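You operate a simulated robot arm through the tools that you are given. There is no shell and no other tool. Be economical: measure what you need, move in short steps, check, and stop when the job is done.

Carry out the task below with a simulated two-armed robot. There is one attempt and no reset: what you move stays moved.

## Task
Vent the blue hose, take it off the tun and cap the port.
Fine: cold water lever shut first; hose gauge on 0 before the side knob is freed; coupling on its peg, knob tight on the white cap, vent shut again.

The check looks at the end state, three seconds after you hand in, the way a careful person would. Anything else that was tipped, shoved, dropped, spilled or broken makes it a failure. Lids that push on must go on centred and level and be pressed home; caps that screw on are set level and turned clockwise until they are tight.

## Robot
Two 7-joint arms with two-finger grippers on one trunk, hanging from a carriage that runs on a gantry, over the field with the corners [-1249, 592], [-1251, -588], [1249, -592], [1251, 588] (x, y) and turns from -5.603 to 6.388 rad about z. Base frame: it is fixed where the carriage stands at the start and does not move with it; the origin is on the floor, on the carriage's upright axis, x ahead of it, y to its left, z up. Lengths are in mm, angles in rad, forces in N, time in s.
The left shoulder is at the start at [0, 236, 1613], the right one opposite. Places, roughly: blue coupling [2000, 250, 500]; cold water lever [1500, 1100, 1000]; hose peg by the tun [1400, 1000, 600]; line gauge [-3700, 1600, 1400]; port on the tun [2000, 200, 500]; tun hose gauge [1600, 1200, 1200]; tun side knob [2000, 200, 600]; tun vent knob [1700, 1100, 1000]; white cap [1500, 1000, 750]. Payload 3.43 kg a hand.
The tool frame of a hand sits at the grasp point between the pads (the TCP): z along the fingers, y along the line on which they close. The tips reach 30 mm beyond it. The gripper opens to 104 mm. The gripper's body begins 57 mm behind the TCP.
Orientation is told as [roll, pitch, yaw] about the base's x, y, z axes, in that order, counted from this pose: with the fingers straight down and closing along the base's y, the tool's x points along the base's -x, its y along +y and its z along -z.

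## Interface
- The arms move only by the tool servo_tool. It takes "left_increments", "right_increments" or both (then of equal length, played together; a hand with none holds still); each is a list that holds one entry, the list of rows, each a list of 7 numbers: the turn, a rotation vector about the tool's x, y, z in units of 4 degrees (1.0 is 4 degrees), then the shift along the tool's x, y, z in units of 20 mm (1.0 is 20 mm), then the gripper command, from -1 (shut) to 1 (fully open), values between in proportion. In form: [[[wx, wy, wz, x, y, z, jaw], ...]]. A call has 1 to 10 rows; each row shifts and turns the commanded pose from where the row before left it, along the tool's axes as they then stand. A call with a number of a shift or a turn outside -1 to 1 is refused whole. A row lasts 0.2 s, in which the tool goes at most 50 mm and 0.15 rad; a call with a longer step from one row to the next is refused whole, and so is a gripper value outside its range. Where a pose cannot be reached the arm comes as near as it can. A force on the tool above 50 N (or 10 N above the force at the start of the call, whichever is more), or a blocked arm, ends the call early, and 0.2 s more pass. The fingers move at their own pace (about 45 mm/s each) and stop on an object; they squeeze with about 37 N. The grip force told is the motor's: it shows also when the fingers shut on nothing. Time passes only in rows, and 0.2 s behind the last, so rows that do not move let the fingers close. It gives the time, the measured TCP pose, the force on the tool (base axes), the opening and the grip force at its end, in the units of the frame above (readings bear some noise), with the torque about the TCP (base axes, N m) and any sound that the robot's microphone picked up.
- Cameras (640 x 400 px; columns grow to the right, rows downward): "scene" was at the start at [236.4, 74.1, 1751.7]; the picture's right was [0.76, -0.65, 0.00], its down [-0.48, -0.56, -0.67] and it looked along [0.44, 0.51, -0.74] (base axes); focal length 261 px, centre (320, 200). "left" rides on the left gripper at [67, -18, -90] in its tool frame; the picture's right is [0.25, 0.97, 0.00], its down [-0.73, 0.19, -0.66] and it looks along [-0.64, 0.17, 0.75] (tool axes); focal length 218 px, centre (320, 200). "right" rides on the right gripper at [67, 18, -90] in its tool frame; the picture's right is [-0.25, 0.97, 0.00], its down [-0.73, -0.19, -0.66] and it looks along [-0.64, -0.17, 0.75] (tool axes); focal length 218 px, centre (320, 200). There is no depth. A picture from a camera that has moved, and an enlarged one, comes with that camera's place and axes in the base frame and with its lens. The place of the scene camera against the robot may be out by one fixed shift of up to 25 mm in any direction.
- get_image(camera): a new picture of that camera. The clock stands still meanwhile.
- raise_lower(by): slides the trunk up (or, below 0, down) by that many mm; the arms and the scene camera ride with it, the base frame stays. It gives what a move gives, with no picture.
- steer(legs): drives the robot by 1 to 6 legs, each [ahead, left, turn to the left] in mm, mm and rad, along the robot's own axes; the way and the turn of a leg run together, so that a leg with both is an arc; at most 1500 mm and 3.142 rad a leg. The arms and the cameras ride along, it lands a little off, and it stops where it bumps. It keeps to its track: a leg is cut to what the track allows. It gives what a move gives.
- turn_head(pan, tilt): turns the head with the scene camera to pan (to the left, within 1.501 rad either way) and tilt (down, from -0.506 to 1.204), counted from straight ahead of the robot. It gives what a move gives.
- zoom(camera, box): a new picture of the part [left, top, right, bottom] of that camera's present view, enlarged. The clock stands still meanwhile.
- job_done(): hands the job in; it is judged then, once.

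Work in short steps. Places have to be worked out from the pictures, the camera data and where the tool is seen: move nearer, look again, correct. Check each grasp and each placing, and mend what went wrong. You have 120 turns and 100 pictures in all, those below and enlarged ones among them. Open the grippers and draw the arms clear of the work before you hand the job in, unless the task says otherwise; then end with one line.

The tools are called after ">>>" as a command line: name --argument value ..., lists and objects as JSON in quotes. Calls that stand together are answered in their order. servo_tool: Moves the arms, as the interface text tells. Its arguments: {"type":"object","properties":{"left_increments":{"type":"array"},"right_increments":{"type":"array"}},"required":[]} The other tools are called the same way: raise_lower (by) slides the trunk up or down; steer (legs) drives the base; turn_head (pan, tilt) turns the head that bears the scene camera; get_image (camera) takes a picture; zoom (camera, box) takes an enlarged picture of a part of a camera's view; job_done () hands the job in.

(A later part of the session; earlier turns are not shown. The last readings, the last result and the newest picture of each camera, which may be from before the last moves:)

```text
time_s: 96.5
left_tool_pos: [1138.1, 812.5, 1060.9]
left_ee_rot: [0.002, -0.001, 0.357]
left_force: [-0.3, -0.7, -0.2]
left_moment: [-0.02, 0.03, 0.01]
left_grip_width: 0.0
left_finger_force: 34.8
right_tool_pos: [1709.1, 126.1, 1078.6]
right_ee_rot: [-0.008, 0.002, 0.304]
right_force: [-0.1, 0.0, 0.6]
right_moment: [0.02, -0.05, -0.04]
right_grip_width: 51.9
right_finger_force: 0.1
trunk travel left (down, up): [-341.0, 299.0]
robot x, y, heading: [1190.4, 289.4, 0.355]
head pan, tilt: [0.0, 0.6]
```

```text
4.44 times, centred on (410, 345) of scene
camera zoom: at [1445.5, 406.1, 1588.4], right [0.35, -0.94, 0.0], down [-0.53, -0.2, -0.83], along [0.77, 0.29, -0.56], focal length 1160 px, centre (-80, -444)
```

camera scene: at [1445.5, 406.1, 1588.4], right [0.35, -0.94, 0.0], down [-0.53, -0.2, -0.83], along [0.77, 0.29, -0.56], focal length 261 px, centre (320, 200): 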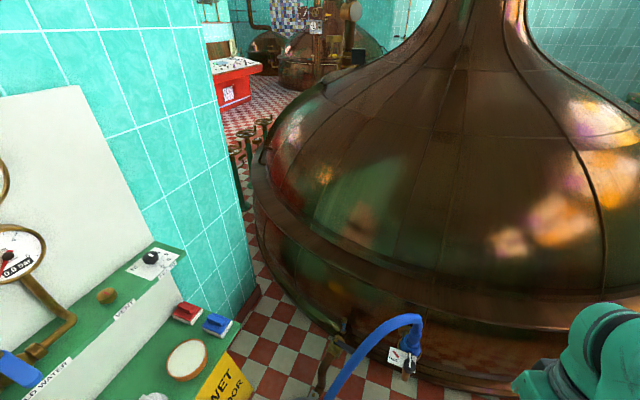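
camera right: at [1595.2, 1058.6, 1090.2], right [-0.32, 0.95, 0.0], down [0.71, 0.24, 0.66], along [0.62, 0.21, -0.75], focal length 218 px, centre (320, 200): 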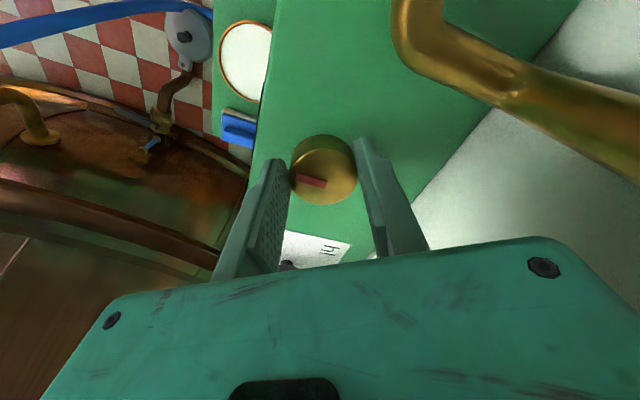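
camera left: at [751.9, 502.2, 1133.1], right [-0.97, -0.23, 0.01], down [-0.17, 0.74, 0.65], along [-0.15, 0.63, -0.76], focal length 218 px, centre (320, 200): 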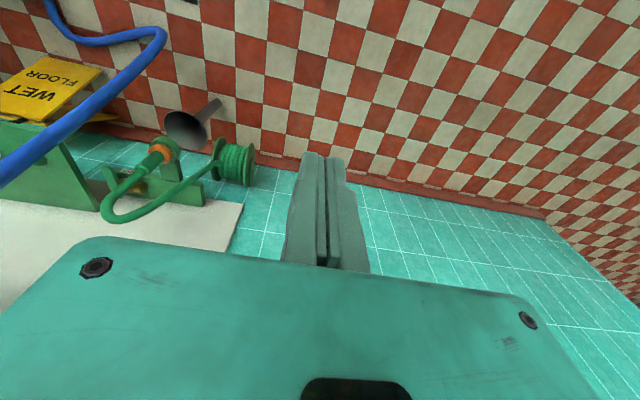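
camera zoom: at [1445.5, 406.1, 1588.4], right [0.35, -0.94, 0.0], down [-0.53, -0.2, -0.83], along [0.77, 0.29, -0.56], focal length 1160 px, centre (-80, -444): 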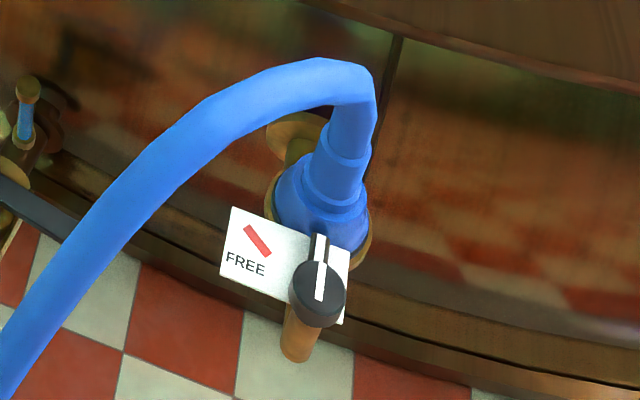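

I move to the tun (facing +x a bit left), then lower the trunk for a closer look at port, knob and plate.

>>> steer --legs '[[70, 70, -0.05]]'

>>> raise_lower --by -300

>>> turn_head --pan -0.65 --tilt 0.75

>>> get_image --camera "scene"

>>> get_image --camera "right"

```text
time_s: 97.4
left_tool_pos: [1154.3, 830.5, 1058.6]
left_ee_rot: [-0.005, 0.001, 0.365]
left_force: [-6.8, -47.9, 3.6]
left_moment: [5.55, -0.81, 0.36]
left_grip_width: 0.2
left_finger_force: 34.4
right_tool_pos: [1717.3, 140.3, 1080.1]
right_ee_rot: [-0.012, 0.003, 0.295]
right_force: [1.1, -0.6, -0.4]
right_moment: [0.0, 0.0, 0.0]
right_grip_width: 52.0
right_finger_force: 0.0
trunk travel left (down, up): [-341.0, 299.0]
robot x, y, heading: [1201.7, 316.1, 0.346]
head pan, tilt: [0.0, 0.6]
stopped in leg 1: the force on the tool passed its limit at 266 N (the readings are from after the stop); the commanded pose is now the measured one
```

```text
time_s: 97.8
left_tool_pos: [1154.3, 829.2, 1059.3]
left_ee_rot: [0.001, -0.004, 0.365]
left_force: [-5.2, -42.4, 2.4]
left_moment: [4.99, -0.54, 0.2]
left_grip_width: 0.0
left_finger_force: 34.1
right_tool_pos: [1717.8, 140.4, 1076.7]
right_ee_rot: [-0.008, 0.005, 0.294]
right_force: [0.4, -0.1, -0.4]
right_moment: [0.01, 0.01, 0.02]
right_grip_width: 51.9
right_finger_force: 0.0
trunk travel left (down, up): [-338.0, 302.0]
robot x, y, heading: [1203.7, 317.4, 0.348]
head pan, tilt: [0.0, 0.6]
stopped: the force on the tool passed its limit at 64 N (the readings are from after the stop); the commanded pose is now the measured one
```

```text
time_s: 98.8
left_tool_pos: [1154.1, 830.7, 1058.7]
left_ee_rot: [0.002, -0.002, 0.366]
left_force: [-7.3, -49.5, 1.4]
left_moment: [5.74, -0.79, 0.28]
left_grip_width: 0.2
left_finger_force: 34.5
right_tool_pos: [1717.2, 138.4, 1077.7]
right_ee_rot: [-0.011, 0.003, 0.294]
right_force: [-1.1, 0.7, 1.5]
right_moment: [-0.01, -0.01, 0.02]
right_grip_width: 52.0
right_finger_force: 0.0
trunk travel left (down, up): [-338.0, 302.0]
robot x, y, heading: [1202.5, 314.8, 0.344]
head pan, tilt: [-0.649, 0.75]
```

```text
46 pictures are left
camera scene: at [1454.0, 369.3, 1572.0], right [-0.3, -0.95, 0.01], down [-0.65, 0.2, -0.73], along [0.7, -0.22, -0.68], focal length 261 px, centre (320, 200)
```

scene: 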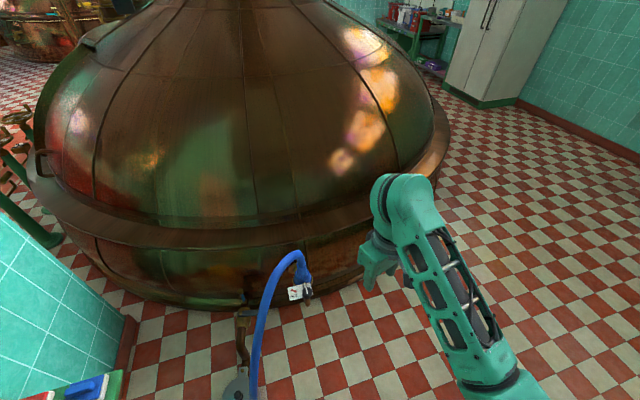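

```text
45 pictures are left
camera right: at [1648.7, 138.2, 1167.6], right [-0.04, 1.0, -0.01], down [0.75, 0.04, 0.66], along [0.66, 0.02, -0.75], focal length 218 px, centre (320, 200)
```

right: 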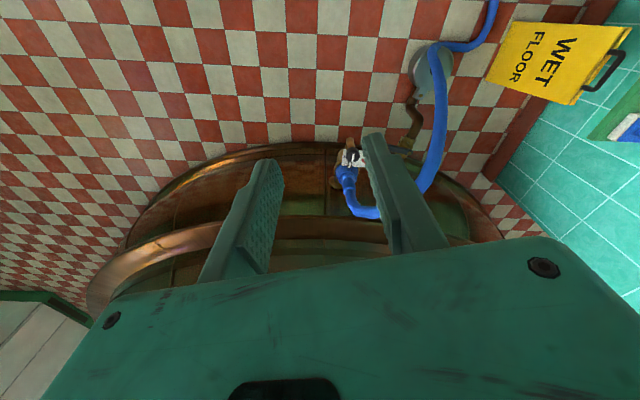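

My left hand ran against the reel drum. I immediately back off away from the reel, and then check it.

>>> steer --legs '[[0, -150, 0], [0, 0, -0.35]]'

>>> turn_head --pan 1.2 --tilt 0.4

>>> get_image --camera "scene"

```text
time_s: 101.3
left_tool_pos: [1386.0, 679.1, 1061.7]
left_ee_rot: [0.008, -0.004, 0.011]
left_force: [-0.3, -0.2, 0.2]
left_moment: [0.02, -0.02, 0.0]
left_grip_width: 0.1
left_finger_force: 34.4
right_tool_pos: [1676.8, -162.4, 1076.8]
right_ee_rot: [-0.005, 0.001, -0.058]
right_force: [0.2, -1.0, -0.2]
right_moment: [-0.01, 0.02, 0.05]
right_grip_width: 52.1
right_finger_force: 0.0
trunk travel left (down, up): [-338.0, 302.0]
robot x, y, heading: [1251.3, 175.1, -0.006]
head pan, tilt: [-0.649, 0.75]
```

```text
time_s: 103.1
left_tool_pos: [1385.7, 680.5, 1061.4]
left_ee_rot: [0.007, -0.006, 0.012]
left_force: [0.0, -0.1, 0.4]
left_moment: [-0.03, 0.02, 0.03]
left_grip_width: 0.0
left_finger_force: 34.6
right_tool_pos: [1676.1, -162.6, 1076.8]
right_ee_rot: [-0.004, 0.0, -0.058]
right_force: [0.7, -0.2, 0.0]
right_moment: [-0.01, 0.0, 0.03]
right_grip_width: 52.0
right_finger_force: 0.1
trunk travel left (down, up): [-338.0, 302.0]
robot x, y, heading: [1248.6, 176.6, -0.007]
head pan, tilt: [1.201, 0.4]
```

```text
44 pictures are left
camera scene: at [1469.4, 273.9, 1603.6], right [0.93, -0.37, 0.0], down [-0.14, -0.36, -0.92], along [0.34, 0.86, -0.39], focal length 261 px, centre (320, 200)
```

scene: 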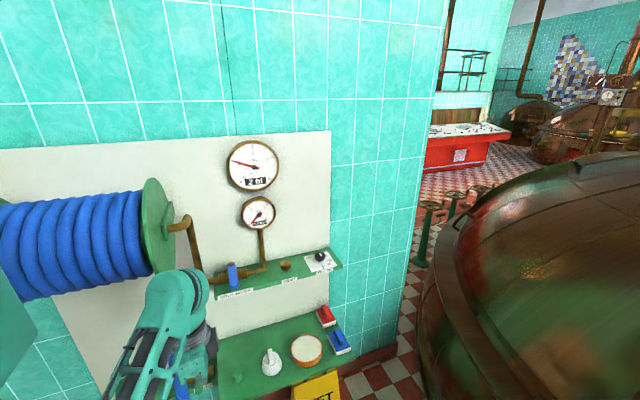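

All is intact. Now I lower the trunk 300 mm here, clear of the reel and hose, to study the coupling.

>>> raise_lower --by -300

>>> turn_head --pan 0.05 --tilt 0.8

>>> get_image --camera "scene"

```text
time_s: 106.1
left_tool_pos: [1385.5, 680.2, 761.5]
left_ee_rot: [0.006, -0.006, 0.011]
left_force: [-0.7, -0.1, 0.0]
left_moment: [0.01, 0.01, 0.0]
left_grip_width: 0.0
left_finger_force: 34.7
right_tool_pos: [1677.2, -162.5, 775.9]
right_ee_rot: [-0.007, 0.0, -0.059]
right_force: [0.0, 1.2, -0.3]
right_moment: [-0.05, 0.0, -0.03]
right_grip_width: 52.2
right_finger_force: 0.1
trunk travel left (down, up): [-38.0, 602.0]
robot x, y, heading: [1248.1, 177.4, -0.003]
head pan, tilt: [1.201, 0.4]
```

```text
time_s: 107.5
left_tool_pos: [1385.8, 679.7, 761.3]
left_ee_rot: [0.007, -0.005, 0.012]
left_force: [-0.5, 0.6, 0.2]
left_moment: [-0.03, 0.02, 0.02]
left_grip_width: 0.2
left_finger_force: 34.7
right_tool_pos: [1676.5, -162.5, 776.9]
right_ee_rot: [-0.005, 0.0, -0.06]
right_force: [-0.6, -0.4, 0.6]
right_moment: [0.02, -0.02, -0.03]
right_grip_width: 52.1
right_finger_force: 0.0
trunk travel left (down, up): [-38.0, 602.0]
robot x, y, heading: [1251.6, 178.7, -0.003]
head pan, tilt: [0.051, 0.799]
```

```text
43 pictures are left
camera scene: at [1516.0, 191.4, 1268.5], right [0.05, -1.0, 0.0], down [-0.72, -0.03, -0.7], along [0.7, 0.03, -0.72], focal length 261 px, centre (320, 200)
```

scene: 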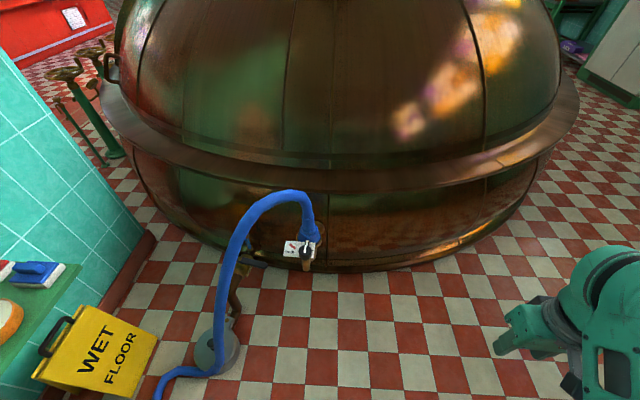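

>>> zoom --camera "scene" --box '[265, 200, 345, 280]'

```text
5.00 times, centred on (305, 240) of scene
camera zoom: at [1516.0, 191.4, 1268.5], right [0.05, -1.0, 0.0], down [-0.72, -0.03, -0.7], along [0.7, 0.03, -0.72], focal length 1305 px, centre (395, 0)
```

zoom: 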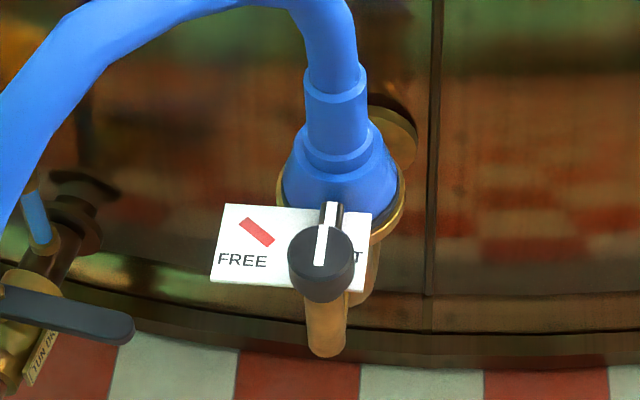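

The knob (≈41 mm, upright axis, nose toward the tun = tight) is near (1953, 245, 585); the FREE bar is ~40° counter-clockwise. I tuck the left hand inward, then reposition facing the port.

>>> servo_tool --left_increments '[[[0, 0, 0, 0, -1, 0, -1], [0, 0, 0, 0, -1, 0, -1], [0, 0, 0, 0, -1, 0, -1], [0, 0, 0, 0, -1, 0, -1], [0, 0, 0, 0, -1, 0, -1], [0, 0, 0, 0, -1, 0, -1], [0, 0, 0, 0, -1, 0, -1], [0, 0, 0, 0, -1, 0, -1], [0, 0, 0, 0, -1, 0, -1], [0, 0, 0, 0, -1, 0, -1]]]'

>>> steer --legs '[[0, 200, 0], [0, 0, 0.3]]'

>>> get_image --camera "right"

```text
time_s: 109.7
left_tool_pos: [1394.3, 491.0, 729.9]
left_ee_rot: [0.008, -0.003, 0.012]
left_force: [0.2, -0.9, -0.2]
left_moment: [0.0, -0.03, 0.0]
left_grip_width: 0.0
left_finger_force: 34.6
left hand out of reach, approached as far as the arm can: row 1, 2, 3, 4, 5
right_tool_pos: [1677.1, -163.6, 776.4]
right_ee_rot: [-0.006, 0.002, -0.058]
right_force: [1.1, 0.5, 0.2]
right_moment: [0.01, 0.03, -0.01]
right_grip_width: 51.9
right_finger_force: 0.0
trunk travel left (down, up): [-38.0, 602.0]
robot x, y, heading: [1248.1, 176.6, -0.003]
head pan, tilt: [0.051, 0.799]
```

```text
time_s: 112.3
left_tool_pos: [1293.8, 722.9, 730.6]
left_ee_rot: [0.006, -0.006, 0.316]
left_force: [-0.6, -0.6, -1.2]
left_moment: [0.01, 0.0, 0.01]
left_grip_width: 0.0
left_finger_force: 35.0
right_tool_pos: [1758.2, 182.6, 775.3]
right_ee_rot: [-0.007, 0.0, 0.246]
right_force: [0.0, -1.1, 0.4]
right_moment: [0.04, 0.02, -0.01]
right_grip_width: 52.2
right_finger_force: 0.0
trunk travel left (down, up): [-38.0, 602.0]
robot x, y, heading: [1251.8, 378.9, 0.303]
head pan, tilt: [0.051, 0.799]
```

```text
41 pictures are left
camera right: at [1689.2, 183.6, 867.0], right [0.01, 1.0, -0.01], down [0.75, 0.0, 0.66], along [0.66, -0.01, -0.75], focal length 218 px, centre (320, 200)
```

right: 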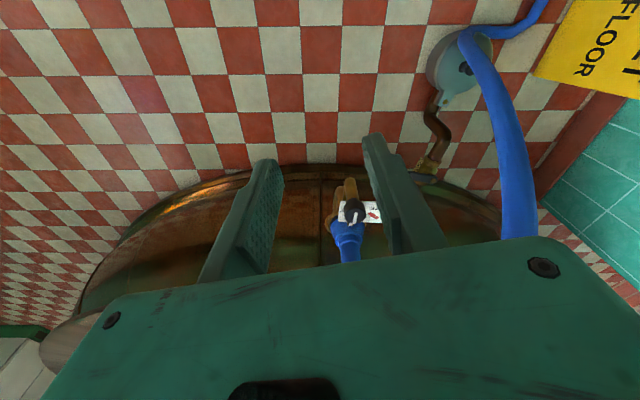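

The wrist view agrees: knob ≈ (1953, 242, 590). I square the yaw, tilt the hand ~28° forward, open to 70 mm and approach to about 70 mm short of the knob.

>>> servo_tool --right_increments '[[[0, 0, 0.9, 0, 0, 0, 0.35], [0, 0, 0.9, 0, 0, 0, 0.35], [0, 0, 0.9, 0, 0, 0, 0.35], [0, 0, 0.82, 0, 0, 0, 0.35], [0, -1, 0, 0, 0, 0, 0.35], [0, -1, 0, 0, 0, 0, 0.35], [0, -1, 0, 0, 0, 0, 0.35], [0, -1, 0, 0, 0, 0, 0.35], [0, -1, 0, 0, 0, 0, 0.35], [0, -1, 0, 0, 0, 0, 0.35]]]'

>>> servo_tool --right_increments '[[[0, -1, 0, -0.5, 0.333, 0.978, 0.35], [0, 0, 0, -0.5, 0.333, 0.978, 0.35], [0, 0, 0, -0.5, 0.333, 0.978, 0.35], [0, 0, 0, -0.5, 0.333, 0.978, 0.35], [0, 0, 0, -0.5, 0.333, 0.978, 0.35], [0, 0, 0, -0.5, 0.333, 0.978, 0.35], [0, 0, 0, -0.5, 0.333, 0.978, 0.35], [0, 0, 0, -0.5, 0.333, 0.978, 0.35], [0, 0, 0, -0.5, 0.333, 0.978, 0.35]]]'

>>> get_image --camera "right"

>>> zoom --camera "scene" --box '[280, 160, 480, 300]'

```text
time_s: 114.5
left_tool_pos: [1294.3, 722.2, 729.9]
left_ee_rot: [0.007, -0.006, 0.316]
left_force: [0.5, -0.6, 0.0]
left_moment: [-0.01, -0.02, 0.02]
left_grip_width: 0.0
left_finger_force: 34.6
right_tool_pos: [1757.7, 182.4, 776.4]
right_ee_rot: [-0.005, -0.419, 0.001]
right_force: [-0.7, -0.2, 0.1]
right_moment: [0.02, -0.01, -0.03]
right_grip_width: 70.0
right_finger_force: 0.0
trunk travel left (down, up): [-38.0, 602.0]
robot x, y, heading: [1248.3, 378.0, 0.299]
head pan, tilt: [0.051, 0.799]
```

```text
time_s: 116.5
left_tool_pos: [1296.2, 722.0, 729.4]
left_ee_rot: [0.006, -0.005, 0.314]
left_force: [0.6, 0.0, 0.0]
left_moment: [0.01, 0.03, 0.01]
left_grip_width: 0.0
left_finger_force: 35.2
right_tool_pos: [1921.6, 242.9, 662.0]
right_ee_rot: [-0.003, -0.492, 0.002]
right_force: [1.1, -0.9, 1.1]
right_moment: [0.01, 0.0, -0.01]
right_grip_width: 69.9
right_finger_force: 0.1
trunk travel left (down, up): [-38.0, 602.0]
robot x, y, heading: [1250.2, 375.0, 0.3]
head pan, tilt: [0.051, 0.799]
```

```text
40 pictures are left
camera right: at [1820.2, 260.6, 710.6], right [0.22, 0.97, 0.11], down [0.33, -0.19, 0.92], along [0.92, -0.17, -0.37], focal length 218 px, centre (320, 200)
```

right: 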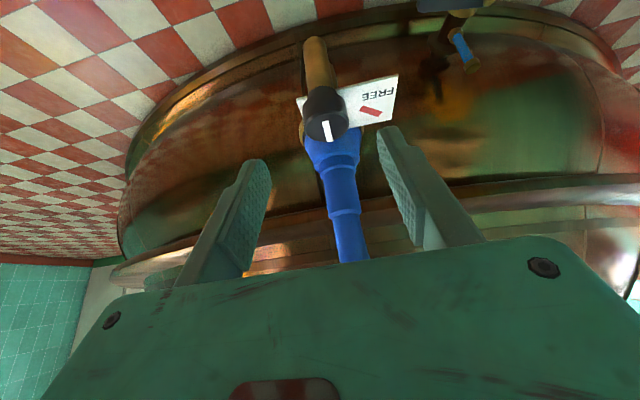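

```text
2.86 times, centred on (380, 230) of scene
camera zoom: at [1503.3, 477.1, 1268.6], right [0.34, -0.94, 0.0], down [-0.67, -0.24, -0.7], along [0.66, 0.24, -0.72], focal length 746 px, centre (149, 114)
```

zoom: 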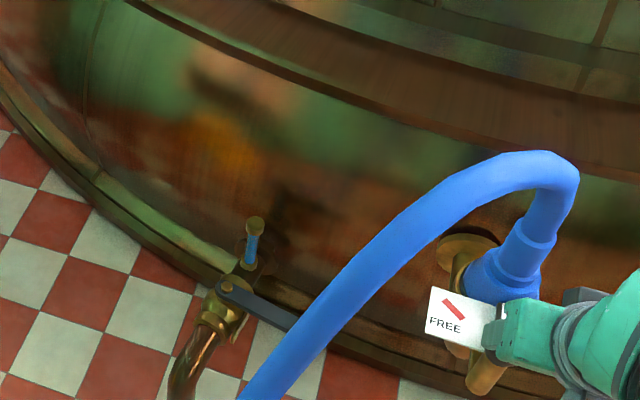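

Reached exactly. I enlarge the wrist view to see how the knob's axis stands.

>>> zoom --camera "right" --box '[270, 40, 410, 180]'

```text
2.86 times, centred on (340, 110) of right
camera zoom: at [1820.2, 260.6, 710.6], right [0.22, 0.97, 0.11], down [0.33, -0.19, 0.92], along [0.92, -0.17, -0.37], focal length 624 px, centre (263, 457)
```

zoom: 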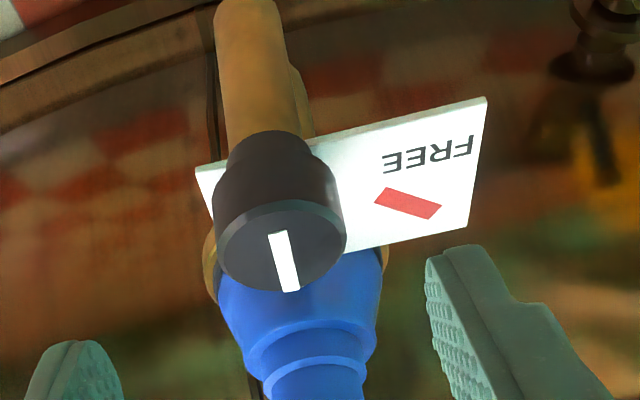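

The axis is upright. To pin down the depth I go 36 mm closer along the fingers and compare the knob's apparent size.

>>> servo_tool --right_increments '[[[0, 0, 0, 0, 0.1, 0.9, 0.35], [0, 0, 0, 0, 0.1, 0.9, 0.35]]]'

>>> zoom --camera "right" --box '[250, 40, 410, 200]'

```text
time_s: 117.1
left_tool_pos: [1294.4, 722.9, 730.7]
left_ee_rot: [0.007, -0.005, 0.316]
left_force: [0.4, 0.7, 0.4]
left_moment: [-0.02, 0.0, 0.02]
left_grip_width: 0.0
left_finger_force: 35.1
right_tool_pos: [1935.6, 245.4, 629.5]
right_ee_rot: [-0.004, -0.489, 0.004]
right_force: [0.0, 1.1, -0.5]
right_moment: [-0.03, 0.01, -0.01]
right_grip_width: 70.3
right_finger_force: 0.0
trunk travel left (down, up): [-38.0, 602.0]
robot x, y, heading: [1251.3, 375.6, 0.296]
head pan, tilt: [0.051, 0.799]
```

```text
2.50 times, centred on (330, 120) of right
camera zoom: at [1836.1, 263.8, 678.3], right [0.22, 0.97, 0.11], down [0.34, -0.19, 0.92], along [0.92, -0.17, -0.37], focal length 546 px, centre (295, 400)
```

zoom: 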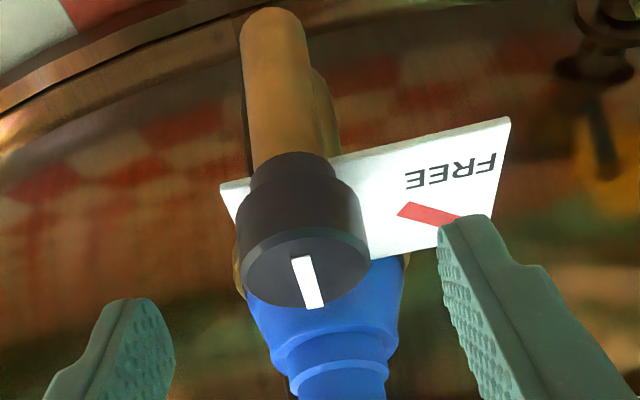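

Size change gives the knob face at about (1980, 245, 577), 41 mm across. I go in to TCP (1972, 245, 585) and grip.

>>> servo_tool --right_increments '[[[0, 0, 0, -0.14, 0, 0.71, 0.35], [0, 0, 0, -0.14, 0, 0.71, 0.35], [0, 0, 0, -0.14, 0, 0.7, 0.35], [0, 0, 0, -0.14, 0, 0.7, 0.35]]]'

>>> get_image --camera "right"

```text
time_s: 118.1
left_tool_pos: [1295.8, 722.2, 730.5]
left_ee_rot: [0.004, -0.006, 0.317]
left_force: [0.5, -0.7, -0.2]
left_moment: [0.03, -0.01, 0.02]
left_grip_width: 0.0
left_finger_force: 34.9
right_tool_pos: [1974.1, 245.3, 585.1]
right_ee_rot: [-0.006, -0.491, 0.002]
right_force: [0.7, 0.1, -0.7]
right_moment: [-0.02, 0.0, -0.03]
right_grip_width: 70.1
right_finger_force: 0.0
trunk travel left (down, up): [-38.0, 602.0]
robot x, y, heading: [1251.6, 379.0, 0.3]
head pan, tilt: [0.051, 0.799]
```

```text
36 pictures are left
camera right: at [1873.0, 263.7, 634.0], right [0.22, 0.97, 0.11], down [0.33, -0.19, 0.92], along [0.92, -0.17, -0.37], focal length 218 px, centre (320, 200)
```

right: 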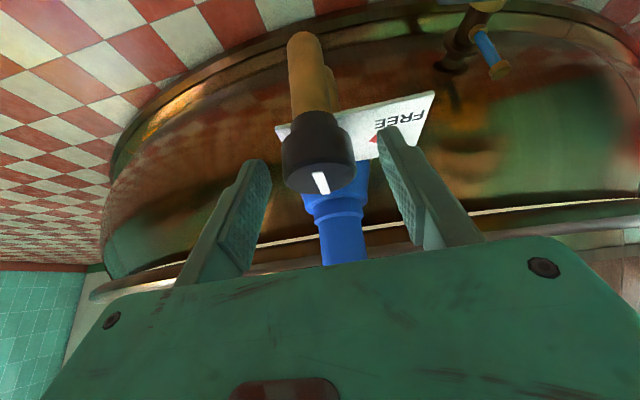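

Knob sits between the pads as intended (face ≈ (1980, 244, 579)). I close the grip.

>>> servo_tool --right_increments '[[[0, 0, 0, 0, 0, 0, -1], [0, 0, 0, 0, 0, 0, -1], [0, 0, 0, 0, 0, 0, -1]]]'

```text
time_s: 118.9
left_tool_pos: [1294.7, 722.9, 728.9]
left_ee_rot: [0.007, -0.005, 0.316]
left_force: [-0.4, -1.5, -0.5]
left_moment: [0.0, 0.02, -0.01]
left_grip_width: 0.0
left_finger_force: 34.5
right_tool_pos: [1972.5, 244.3, 585.0]
right_ee_rot: [-0.005, -0.49, 0.001]
right_force: [1.9, -0.7, -2.6]
right_moment: [0.44, -0.19, 0.02]
right_grip_width: 41.6
right_finger_force: 37.8
trunk travel left (down, up): [-38.0, 602.0]
robot x, y, heading: [1250.7, 374.5, 0.299]
head pan, tilt: [0.051, 0.799]
```

Gripped at 41.6 mm. I turn it counter-clockwise 40° about the vertical (knob's) axis.

>>> servo_tool --right_increments '[[[-0.47, 0, -0.88, 0, -0.026, 0, -1], [-0.47, 0, -0.88, 0, -0.026, 0, -1], [-0.47, 0, -0.88, 0, -0.026, 0, -1], [-0.47, 0, -0.88, 0, -0.026, 0, -1], [-0.47, 0, -0.88, 0, -0.026, 0, -1], [-0.47, 0, -0.88, 0, -0.026, 0, -1], [-0.47, 0, -0.88, 0, -0.026, 0, -1], [-0.47, 0, -0.88, 0, -0.026, 0, -1], [-0.47, 0, -0.88, 0, -0.026, 0, -1], [-0.47, 0, -0.88, 0, -0.026, 0, -1]]]'

>>> get_image --camera "right"

```text
time_s: 121.1
left_tool_pos: [1293.5, 721.4, 730.3]
left_ee_rot: [0.008, -0.007, 0.314]
left_force: [0.1, 0.8, 1.0]
left_moment: [0.02, -0.01, -0.03]
left_grip_width: 0.0
left_finger_force: 34.3
right_tool_pos: [1941.7, 245.1, 634.3]
right_ee_rot: [-0.01, -0.478, 0.699]
right_force: [0.1, -0.1, 0.2]
right_moment: [-0.01, -0.04, 0.01]
right_grip_width: 0.0
right_finger_force: 35.1
right hand out of reach, approached as far as the arm can: row 7, 8, 9
trunk travel left (down, up): [-38.0, 602.0]
robot x, y, heading: [1251.0, 382.1, 0.302]
head pan, tilt: [0.051, 0.799]
```

```text
35 pictures are left
camera right: at [1853.7, 194.5, 684.8], right [-0.45, 0.89, 0.11], down [0.38, 0.08, 0.92], along [0.81, 0.45, -0.38], focal length 218 px, centre (320, 200)
```

right: 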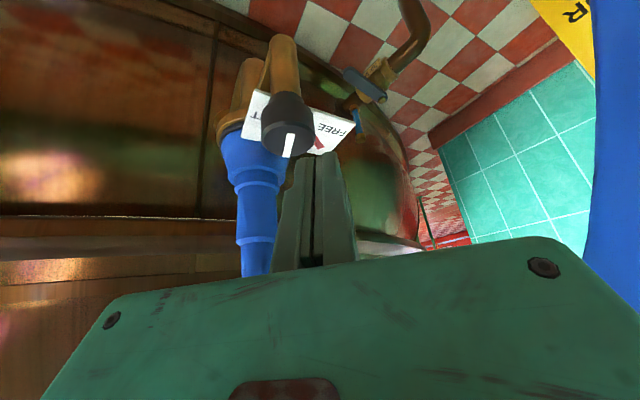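

The arm ran out of reach turning that way and slipped off the knob. I check how far the knob turned.

>>> zoom --camera "right" --box '[190, 20, 370, 280]'

```text
1.54 times, centred on (280, 150) of right
camera zoom: at [1853.7, 194.5, 684.8], right [-0.45, 0.89, 0.11], down [0.38, 0.08, 0.92], along [0.81, 0.45, -0.38], focal length 336 px, centre (382, 277)
```

zoom: 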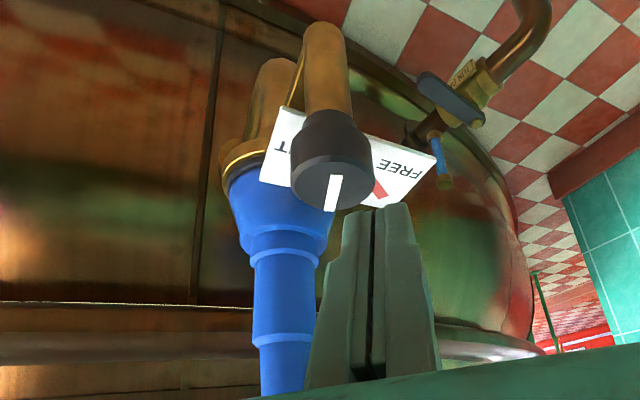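

The knob turned about 25° of the ~45°. I back out, open, and swing the hand clockwise to take a fresh bite from the other side of its range.

>>> servo_tool --right_increments '[[[0, 0, 0, 0, 0, -1, 0.35], [0, 0, 0, 0, 0, -1, 0.35], [0.46, 0, 0.888, 0, 0, 0, 0.35], [0.46, 0, 0.888, 0, 0, 0, 0.35], [0.46, 0, 0.888, 0, 0, 0, 0.35], [0.46, 0, 0.888, 0, 0, 0, 0.35], [0.46, 0, 0.888, 0, 0, 0, 0.35], [0.46, 0, 0.888, 0, 0, 0, 0.35], [0.46, 0, 0.888, 0, 0, 0, 0.35], [0.46, 0, 0.888, 0, 0, 0, 0.35]]]'

>>> servo_tool --right_increments '[[[0.46, 0, 0.888, 0, 0, 0, 0.35], [0.46, 0, 0.888, 0, 0, 0, 0.35], [0.46, 0, 0.888, 0, 0, 0, 0.35], [0.46, 0, 0.888, 0, 0, 0, 0.35], [0.46, 0, 0.888, 0, 0, 0, 0.35], [0.46, 0, 0.888, 0, 0, 0, 0.35], [0.46, 0, 0.888, 0, 0, 0, 0.35]]]'

```text
time_s: 123.3
left_tool_pos: [1294.8, 723.1, 730.1]
left_ee_rot: [0.007, -0.005, 0.317]
left_force: [-0.1, -0.1, -0.3]
left_moment: [-0.03, 0.0, -0.03]
left_grip_width: 0.4
left_finger_force: 34.5
right_tool_pos: [1927.5, 232.1, 667.5]
right_ee_rot: [0.0, -0.486, 0.137]
right_force: [-0.3, 0.1, 0.5]
right_moment: [0.02, 0.04, 0.01]
right_grip_width: 70.3
right_finger_force: 0.0
trunk travel left (down, up): [-38.0, 602.0]
robot x, y, heading: [1249.4, 379.5, 0.298]
head pan, tilt: [0.051, 0.799]
```

```text
time_s: 124.9
left_tool_pos: [1295.2, 722.2, 729.9]
left_ee_rot: [0.007, -0.005, 0.317]
left_force: [0.2, 0.2, -0.6]
left_moment: [0.01, 0.0, -0.03]
left_grip_width: 0.0
left_finger_force: 35.3
right_tool_pos: [1925.3, 227.5, 675.5]
right_ee_rot: [0.005, -0.483, -0.334]
right_force: [1.0, -0.7, 0.1]
right_moment: [0.04, 0.0, -0.01]
right_grip_width: 70.4
right_finger_force: 0.1
right hand out of reach, approached as far as the arm can: row 7
trunk travel left (down, up): [-38.0, 602.0]
robot x, y, heading: [1247.8, 372.4, 0.298]
head pan, tilt: [0.051, 0.799]
```

I approach the knob again from this yaw and grip.

>>> servo_tool --right_increments '[[[0, 0, 0, 0.13, 0.57, 0.82, 0.35], [0, 0, 0, 0.13, 0.57, 0.82, 0.35], [0, 0, 0, 0.13, 0.57, 0.82, 0.35], [0, 0, 0, 0, 0, 0.833, 0.35], [0, 0, 0, 0, 0, 0.833, 0.35], [0, 0, 0, 0, 0, 0.833, 0.35]]]'

>>> get_image --camera "right"

```text
time_s: 126.3
left_tool_pos: [1293.6, 721.8, 730.6]
left_ee_rot: [0.006, -0.006, 0.317]
left_force: [-0.3, -0.5, 0.8]
left_moment: [0.02, 0.01, -0.01]
left_grip_width: 0.0
left_finger_force: 34.5
right_tool_pos: [1932.0, 199.8, 664.6]
right_ee_rot: [0.005, -0.485, -0.352]
right_force: [-0.1, -0.8, -0.7]
right_moment: [0.0, 0.01, -0.02]
right_grip_width: 70.2
right_finger_force: 0.1
right hand out of reach, approached as far as the arm can: row 1, 2, 3, 4, 5, 6
trunk travel left (down, up): [-38.0, 602.0]
robot x, y, heading: [1250.6, 376.0, 0.299]
head pan, tilt: [0.051, 0.799]
```

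```text
33 pictures are left
camera right: at [1842.8, 251.0, 714.4], right [0.54, 0.83, 0.12], down [0.25, -0.3, 0.92], along [0.8, -0.47, -0.37], focal length 218 px, centre (320, 200)
```

right: 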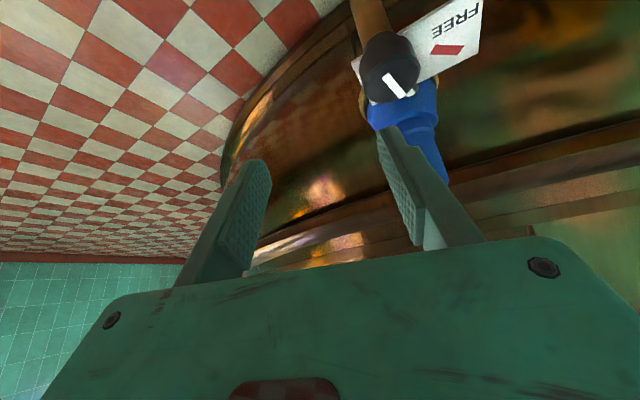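

Both yaw extremes fail since the arm is at full stretch. I withdraw the hand, then turn the robot left so the right shoulder comes ~55 mm nearer.

>>> servo_tool --right_increments '[[[0, 0, 0, 0, 0, -1, 0.35], [0, 0, 0, 0, 0, -1, 0.35], [-0.47, 0, -0.88, 0.88, 0, -0.47, 0.35], [-0.47, 0, -0.88, 0.88, 0, -0.47, 0.35], [-0.47, 0, -0.88, 0.88, 0, -0.47, 0.35], [-0.47, 0, -0.88, 0.88, 0, -0.47, 0.35], [-0.47, 0, -0.88, 0.88, 0, -0.47, 0.35], [0, 0, 0, 0.88, 0, -0.47, 0.35], [0, 0, 0, 0.88, -0.5, -0.47, 0.35], [0, 0, 0, 0.5, -0.5, -0.47, 0.35]]]'

>>> steer --legs '[[0, 0, 0.27]]'

>>> turn_head --pan -0.5 --tilt 0.8

>>> get_image --camera "scene"

```text
time_s: 128.5
left_tool_pos: [1292.5, 722.1, 729.7]
left_ee_rot: [0.007, -0.007, 0.315]
left_force: [0.1, 0.0, 0.7]
left_moment: [-0.01, 0.04, 0.01]
left_grip_width: 0.0
left_finger_force: 34.9
right_tool_pos: [1762.7, 208.7, 704.7]
right_ee_rot: [0.009, -0.487, -0.005]
right_force: [-0.8, -0.5, 0.3]
right_moment: [0.03, -0.03, -0.03]
right_grip_width: 70.2
right_finger_force: 0.0
trunk travel left (down, up): [-38.0, 602.0]
robot x, y, heading: [1252.9, 376.8, 0.301]
head pan, tilt: [0.051, 0.799]
```

```text
time_s: 129.8
left_tool_pos: [1200.4, 721.8, 730.9]
left_ee_rot: [0.008, -0.004, 0.584]
left_force: [-0.1, -0.8, -0.3]
left_moment: [0.02, -0.03, -0.02]
left_grip_width: 0.0
left_finger_force: 34.6
right_tool_pos: [1789.2, 348.4, 705.2]
right_ee_rot: [0.008, -0.487, 0.264]
right_force: [0.1, -0.7, 0.2]
right_moment: [0.0, -0.01, 0.02]
right_grip_width: 70.2
right_finger_force: 0.2
trunk travel left (down, up): [-38.0, 602.0]
robot x, y, heading: [1252.5, 375.8, 0.563]
head pan, tilt: [0.051, 0.799]
```

```text
time_s: 130.8
left_tool_pos: [1200.1, 721.0, 729.9]
left_ee_rot: [0.007, -0.004, 0.585]
left_force: [-0.4, 0.1, -1.1]
left_moment: [-0.01, 0.03, 0.02]
left_grip_width: 0.0
left_finger_force: 34.4
right_tool_pos: [1790.2, 349.7, 705.9]
right_ee_rot: [0.008, -0.488, 0.264]
right_force: [0.1, -0.9, -0.3]
right_moment: [0.0, -0.01, -0.01]
right_grip_width: 70.3
right_finger_force: 0.0
trunk travel left (down, up): [-38.0, 602.0]
robot x, y, heading: [1253.0, 378.1, 0.568]
head pan, tilt: [-0.499, 0.799]
```

```text
32 pictures are left
camera scene: at [1484.9, 503.5, 1268.5], right [0.07, -1.0, 0.0], down [-0.72, -0.05, -0.7], along [0.7, 0.05, -0.72], focal length 261 px, centre (320, 200)
```

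scene: 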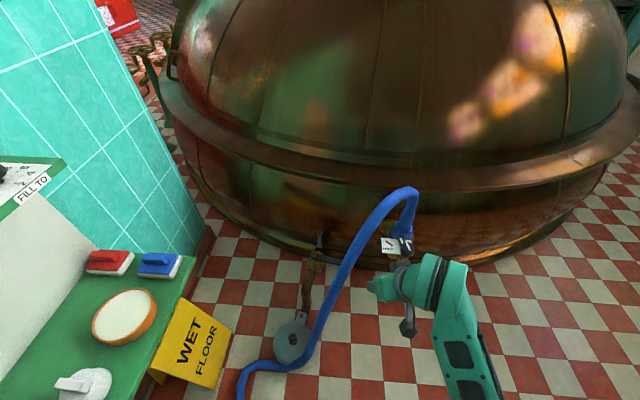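

The hand is clear of the hose. I move it to 60 mm short of the knob, at yaw ≈0.26.

>>> servo_tool --right_increments '[[[0, 0, 0, -0.3, -1, 0.4, 0.35], [0, 0, 0, -0.3, -1, 0.4, 0.35], [0, 0, 0, -0.3, -1, 0.4, 0.35], [0, 0, 0, -0.3, -1, 0.4, 0.35], [0, 0, 0, -0.63, -0.88, 1, 0.35], [0, 0, 0, -0.63, -0.88, 1, 0.35], [0, 0, 0, -0.63, -0.88, 1, 0.35], [0, 0, 0, -0.63, -0.88, 1, 0.35], [0, 0, 0, 0, 0, 0.27, 0.35]]]'

>>> servo_tool --right_increments '[[[0, 0, 0, 0, 0, 0.8, 0.35], [0, 0, 0, 0, 0, 0.8, 0.35]]]'

>>> get_image --camera "right"

```text
time_s: 132.8
left_tool_pos: [1200.0, 722.3, 729.5]
left_ee_rot: [0.006, -0.005, 0.585]
left_force: [-0.3, -0.2, 0.1]
left_moment: [0.0, -0.02, -0.02]
left_grip_width: 0.0
left_finger_force: 34.5
right_tool_pos: [1946.6, 238.2, 635.1]
right_ee_rot: [0.008, -0.488, 0.263]
right_force: [0.3, 0.4, -0.9]
right_moment: [0.01, -0.02, -0.01]
right_grip_width: 70.1
right_finger_force: 0.0
trunk travel left (down, up): [-38.0, 602.0]
robot x, y, heading: [1252.3, 373.0, 0.567]
head pan, tilt: [-0.499, 0.799]
```

```text
time_s: 133.4
left_tool_pos: [1200.8, 720.9, 728.8]
left_ee_rot: [0.007, -0.006, 0.584]
left_force: [0.0, 0.6, -0.1]
left_moment: [0.03, -0.01, 0.01]
left_grip_width: 0.1
left_finger_force: 34.5
right_tool_pos: [1959.8, 241.5, 608.2]
right_ee_rot: [0.01, -0.487, 0.264]
right_force: [-0.2, -0.2, -0.1]
right_moment: [0.03, 0.01, -0.05]
right_grip_width: 70.2
right_finger_force: 0.1
trunk travel left (down, up): [-38.0, 602.0]
robot x, y, heading: [1250.3, 375.5, 0.563]
head pan, tilt: [-0.499, 0.799]
```

```text
31 pictures are left
camera right: at [1858.8, 231.9, 656.5], right [-0.04, 0.99, 0.13], down [0.38, -0.1, 0.92], along [0.93, 0.08, -0.37], focal length 218 px, centre (320, 200)
```

right: 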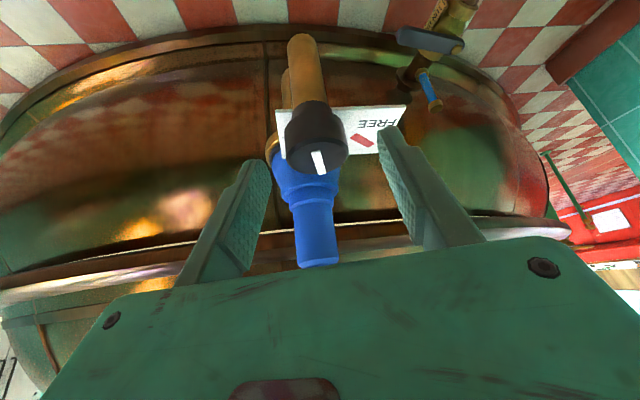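

Aligned with the knob. I go in the last 27 mm and grip.

>>> servo_tool --right_increments '[[[0, 0, 0, 0, 0, 0.68, 0.35], [0, 0, 0, 0, 0, 0.68, 0.35], [0, 0, 0, 0, 0, 0, -1], [0, 0, 0, 0, 0, 0, -1], [0, 0, 0, 0, 0, 0, -1]]]'

>>> servo_tool --right_increments '[[[-0.47, 0, -0.88, 0, -0.026, 0, -1], [-0.47, 0, -0.88, 0, -0.026, 0, -1], [-0.47, 0, -0.88, 0, -0.026, 0, -1], [-0.47, 0, -0.88, 0, -0.026, 0, -1]]]'

>>> get_image --camera "right"

```text
time_s: 134.6
left_tool_pos: [1201.8, 718.9, 730.0]
left_ee_rot: [0.007, -0.003, 0.586]
left_force: [0.4, -0.3, 0.2]
left_moment: [0.02, -0.02, 0.01]
left_grip_width: 0.2
left_finger_force: 34.7
right_tool_pos: [1971.6, 241.6, 584.2]
right_ee_rot: [0.007, -0.484, 0.263]
right_force: [2.9, -3.9, -4.6]
right_moment: [-0.48, -0.26, -0.01]
right_grip_width: 41.3
right_finger_force: 37.7
trunk travel left (down, up): [-38.0, 602.0]
robot x, y, heading: [1251.1, 379.4, 0.566]
head pan, tilt: [-0.499, 0.799]
```

```text
time_s: 135.6
left_tool_pos: [1204.4, 714.8, 728.4]
left_ee_rot: [0.005, -0.005, 0.583]
left_force: [-0.2, -0.4, 0.3]
left_moment: [0.01, -0.08, 0.03]
left_grip_width: 0.1
left_finger_force: 34.9
right_tool_pos: [1966.9, 236.4, 601.2]
right_ee_rot: [0.0, -0.48, 0.542]
right_force: [20.9, -20.4, -26.7]
right_moment: [-0.5, -0.05, -0.48]
right_grip_width: 40.4
right_finger_force: 45.2
right hand out of reach, approached as far as the arm can: row 4
trunk travel left (down, up): [-38.0, 602.0]
robot x, y, heading: [1251.8, 377.9, 0.567]
head pan, tilt: [-0.499, 0.799]
```

```text
30 pictures are left
camera right: at [1871.3, 199.8, 650.8], right [-0.31, 0.94, 0.12], down [0.39, 0.01, 0.92], along [0.87, 0.33, -0.37], focal length 218 px, centre (320, 200)
```

right: 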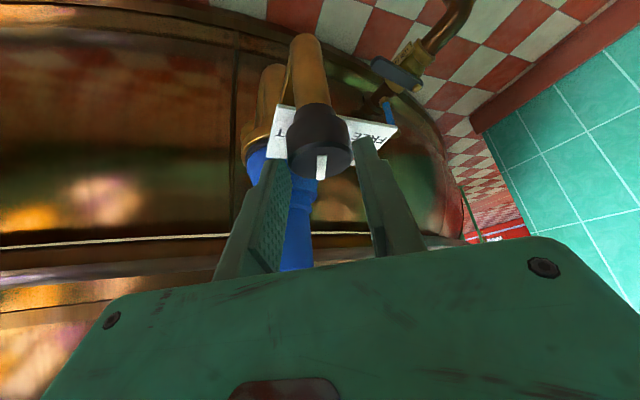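

The knob follows but the arm nears a limit again at this yaw. I release, back off, swing clockwise to yaw ≈0, and use the last 36 mm of trunk travel to gain reach.

>>> servo_tool --right_increments '[[[0, 0, 0, 0, 0, 0, 0.35], [0, 0, 0, 0, 0, 0, 0.35], [0, 0, 0, 0, 0, -1, 0.35], [0, 0, 0, 0, 0, -1, 0.35], [0, 0, 0, 0, 0, -1, 0.35], [0.46, 0, 0.888, 0, 0, -1, 0.35], [0.46, 0, 0.888, 0, 0, 0, 0.35], [0.46, 0, 0.888, 0, 0, 0, 0.35], [0.46, 0, 0.888, 0, 0, 0, 0.35], [0.46, 0, 0.888, 0, 0, 0, 0.35]]]'

>>> servo_tool --right_increments '[[[0.46, 0, 0.888, 0, 0, 0, 0.35], [0.46, 0, 0.888, 0, 0, 0, 0.35], [0.46, 0, 0.888, 0, 0, 0, 0.35]]]'

>>> raise_lower --by -36

```text
time_s: 137.8
left_tool_pos: [1199.4, 721.8, 729.4]
left_ee_rot: [0.007, -0.005, 0.585]
left_force: [-0.7, 0.0, 0.2]
left_moment: [0.01, -0.01, 0.02]
left_grip_width: 0.1
left_finger_force: 34.2
right_tool_pos: [1932.7, 225.0, 673.5]
right_ee_rot: [0.011, -0.486, 0.19]
right_force: [0.3, -0.1, 0.3]
right_moment: [-0.02, -0.02, 0.03]
right_grip_width: 70.4
right_finger_force: 0.0
trunk travel left (down, up): [-38.0, 602.0]
robot x, y, heading: [1250.8, 373.1, 0.57]
head pan, tilt: [-0.499, 0.799]
```

```text
time_s: 138.6
left_tool_pos: [1200.9, 720.5, 730.1]
left_ee_rot: [0.007, -0.005, 0.583]
left_force: [-0.5, 0.0, 0.4]
left_moment: [-0.03, 0.02, -0.01]
left_grip_width: 0.0
left_finger_force: 34.6
right_tool_pos: [1931.6, 225.3, 672.9]
right_ee_rot: [0.016, -0.483, -0.019]
right_force: [0.5, -0.3, -0.1]
right_moment: [-0.01, 0.01, 0.01]
right_grip_width: 70.1
right_finger_force: 0.1
trunk travel left (down, up): [-38.0, 602.0]
robot x, y, heading: [1249.7, 378.2, 0.57]
head pan, tilt: [-0.499, 0.799]
```

```text
time_s: 139.4
left_tool_pos: [1200.6, 721.9, 693.3]
left_ee_rot: [0.006, -0.004, 0.584]
left_force: [-0.8, 0.2, -0.3]
left_moment: [0.0, -0.01, -0.01]
left_grip_width: 0.1
left_finger_force: 34.3
right_tool_pos: [1931.8, 224.1, 636.3]
right_ee_rot: [0.015, -0.482, -0.019]
right_force: [-0.6, 0.0, -0.2]
right_moment: [-0.02, -0.04, 0.03]
right_grip_width: 70.1
right_finger_force: 0.0
trunk travel left (down, up): [-2.0, 638.0]
robot x, y, heading: [1250.1, 378.5, 0.57]
head pan, tilt: [-0.499, 0.799]
```

I come in again onto the knob from yaw ≈0 and grip.

>>> servo_tool --right_increments '[[[0, 0, 0, -0.3, 0.53, 0.2, 0.35], [0, 0, 0, -0.3, 0.53, 0.2, 0.35], [0, 0, 0, 0, 0, 0.95, 0.35], [0, 0, 0, 0, 0, 0.95, 0.35], [0, 0, 0, 0, 0, 0.95, 0.35], [0, 0, 0, 0, 0, 0, 0.35], [0, 0, 0, 0, 0, 0, -1], [0, 0, 0, 0, 0, 0, -1], [0, 0, 0, 0, 0, 0, -1]]]'

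```text
time_s: 141.4
left_tool_pos: [1199.8, 719.9, 693.9]
left_ee_rot: [0.007, -0.005, 0.585]
left_force: [0.4, -0.1, 0.1]
left_moment: [-0.01, -0.02, -0.03]
left_grip_width: 0.3
left_finger_force: 34.1
right_tool_pos: [1974.0, 244.7, 584.9]
right_ee_rot: [0.01, -0.483, -0.019]
right_force: [2.8, -4.1, -4.5]
right_moment: [-0.52, -0.21, -0.07]
right_grip_width: 41.1
right_finger_force: 37.8
trunk travel left (down, up): [-2.0, 638.0]
robot x, y, heading: [1250.2, 378.8, 0.566]
head pan, tilt: [-0.499, 0.799]
```

Gripped at 41 mm. I turn 28° counter-clockwise.

>>> servo_tool --right_increments '[[[-0.47, 0, -0.88, 0, -0.026, 0, -1], [-0.47, 0, -0.88, 0, -0.026, 0, -1], [-0.47, 0, -0.88, 0, -0.026, 0, -1], [-0.47, 0, -0.88, 0, -0.026, 0, -1], [-0.47, 0, -0.88, 0, -0.026, 0, -1], [-0.47, 0, -0.88, 0, -0.026, 0, -1], [-0.47, 0, -0.88, 0, -0.026, 0, -1]]]'

>>> get_image --camera "right"

```text
time_s: 143.0
left_tool_pos: [1200.5, 719.5, 693.0]
left_ee_rot: [0.008, -0.004, 0.584]
left_force: [1.1, 0.7, 0.5]
left_moment: [0.02, -0.01, -0.01]
left_grip_width: 0.0
left_finger_force: 34.5
right_tool_pos: [1973.1, 240.3, 585.3]
right_ee_rot: [0.014, -0.489, 0.47]
right_force: [0.5, -7.2, -5.0]
right_moment: [-1.15, 0.15, -0.6]
right_grip_width: 41.7
right_finger_force: 44.7
trunk travel left (down, up): [-2.0, 638.0]
robot x, y, heading: [1250.8, 377.3, 0.564]
head pan, tilt: [-0.499, 0.799]
```

```text
29 pictures are left
camera right: at [1876.4, 210.0, 634.4], right [-0.24, 0.96, 0.13], down [0.39, -0.03, 0.92], along [0.89, 0.28, -0.37], focal length 218 px, centre (320, 200)
```

right: 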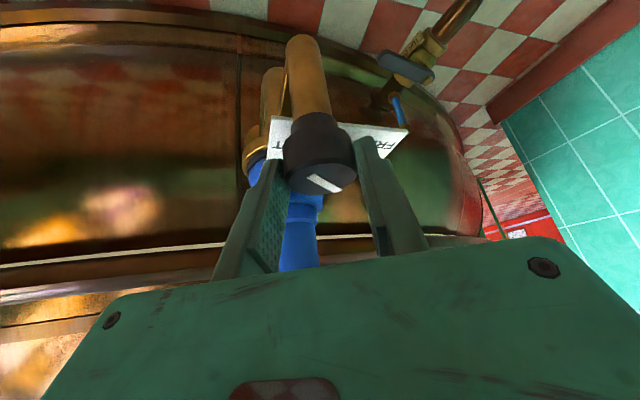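

The pointer swung well past and resistance rose (0.6 N·m): it should be at FREE. I release, back up 60 mm and check knob and coupling.

>>> servo_tool --right_increments '[[[0, 0, 0, 0, 0, 0, 0.35], [0, 0, 0, 0, 0, 0, 0.35], [0, 0, 0, 0, 0, -1, 0.35], [0, 0, 0, 0, 0, -1, 0.35], [0, 0, 0, 0, 0, -1, 0.35], [0.46, 0, 0.888, 0, 0, -0.5, 0.35], [0.46, 0, 0.888, 0, 0, 0, 0.35], [0.46, 0, 0.888, 0, 0, 0, 0.35], [0.46, 0, 0.888, 0, 0, 0, 0.35]]]'

>>> zoom --camera "right" --box '[220, 30, 420, 290]'

```text
time_s: 145.0
left_tool_pos: [1201.0, 720.4, 693.5]
left_ee_rot: [0.007, -0.006, 0.585]
left_force: [-1.2, -0.5, 0.7]
left_moment: [-0.02, -0.07, 0.0]
left_grip_width: 0.0
left_finger_force: 34.9
right_tool_pos: [1945.5, 228.3, 647.1]
right_ee_rot: [0.019, -0.485, 0.185]
right_force: [1.0, 0.3, 0.1]
right_moment: [0.0, 0.02, 0.0]
right_grip_width: 70.0
right_finger_force: 0.0
trunk travel left (down, up): [-2.0, 638.0]
robot x, y, heading: [1253.6, 376.7, 0.565]
head pan, tilt: [-0.499, 0.799]
```

```text
1.54 times, centred on (320, 160) of right
camera zoom: at [1843.2, 225.1, 696.2], right [0.03, 0.99, 0.13], down [0.37, -0.14, 0.92], along [0.93, 0.02, -0.37], focal length 336 px, centre (320, 262)
```

zoom: 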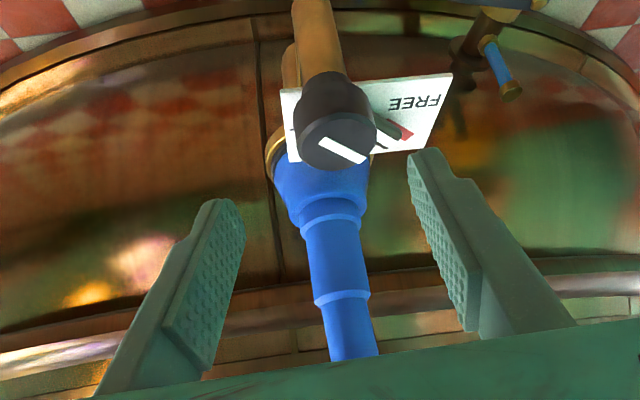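

The pointer now lies parallel to the red FREE mark. The coupling's collar (~30 mm) looks to be near (2018, 236, 625); I advance part way over the knob and look again to fix its depth.

>>> servo_tool --right_increments '[[[0, 0, 0, -0.81, 0, 0.62, 0.35], [0, 0, 0, -0.81, 0, 0.62, 0.35]]]'

>>> zoom --camera "right" --box '[220, 30, 420, 290]'

>>> zoom --camera "scene" --box '[350, 170, 470, 290]'

```text
time_s: 145.6
left_tool_pos: [1201.6, 721.3, 694.1]
left_ee_rot: [0.007, -0.005, 0.583]
left_force: [0.5, 0.7, -0.4]
left_moment: [0.01, 0.02, -0.02]
left_grip_width: 0.3
left_finger_force: 34.4
right_tool_pos: [1986.0, 234.9, 640.1]
right_ee_rot: [0.018, -0.483, 0.186]
right_force: [0.4, 0.6, -0.3]
right_moment: [-0.02, 0.0, 0.03]
right_grip_width: 70.1
right_finger_force: 0.0
trunk travel left (down, up): [-2.0, 638.0]
robot x, y, heading: [1252.1, 376.3, 0.573]
head pan, tilt: [-0.499, 0.799]
```

```text
1.54 times, centred on (320, 160) of right
camera zoom: at [1883.6, 233.3, 689.4], right [0.03, 0.99, 0.13], down [0.37, -0.14, 0.92], along [0.93, 0.02, -0.37], focal length 336 px, centre (320, 262)
```

zoom: 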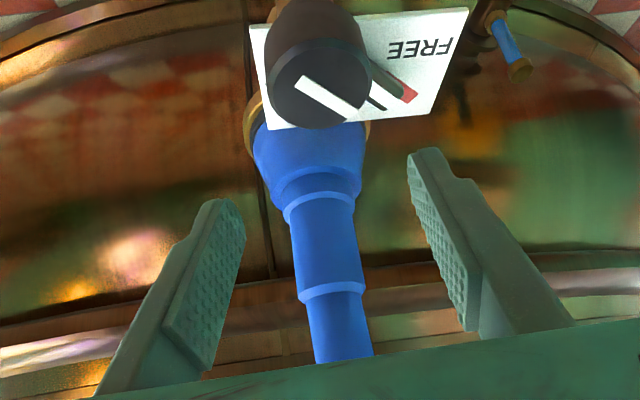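

```text
3.33 times, centred on (410, 230) of scene
camera zoom: at [1485.5, 503.6, 1232.6], right [0.07, -1.0, 0.0], down [-0.71, -0.05, -0.7], along [0.7, 0.05, -0.72], focal length 870 px, centre (20, 100)
```

zoom: 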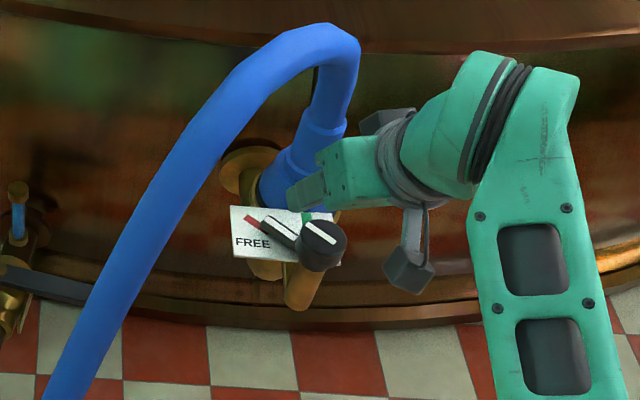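

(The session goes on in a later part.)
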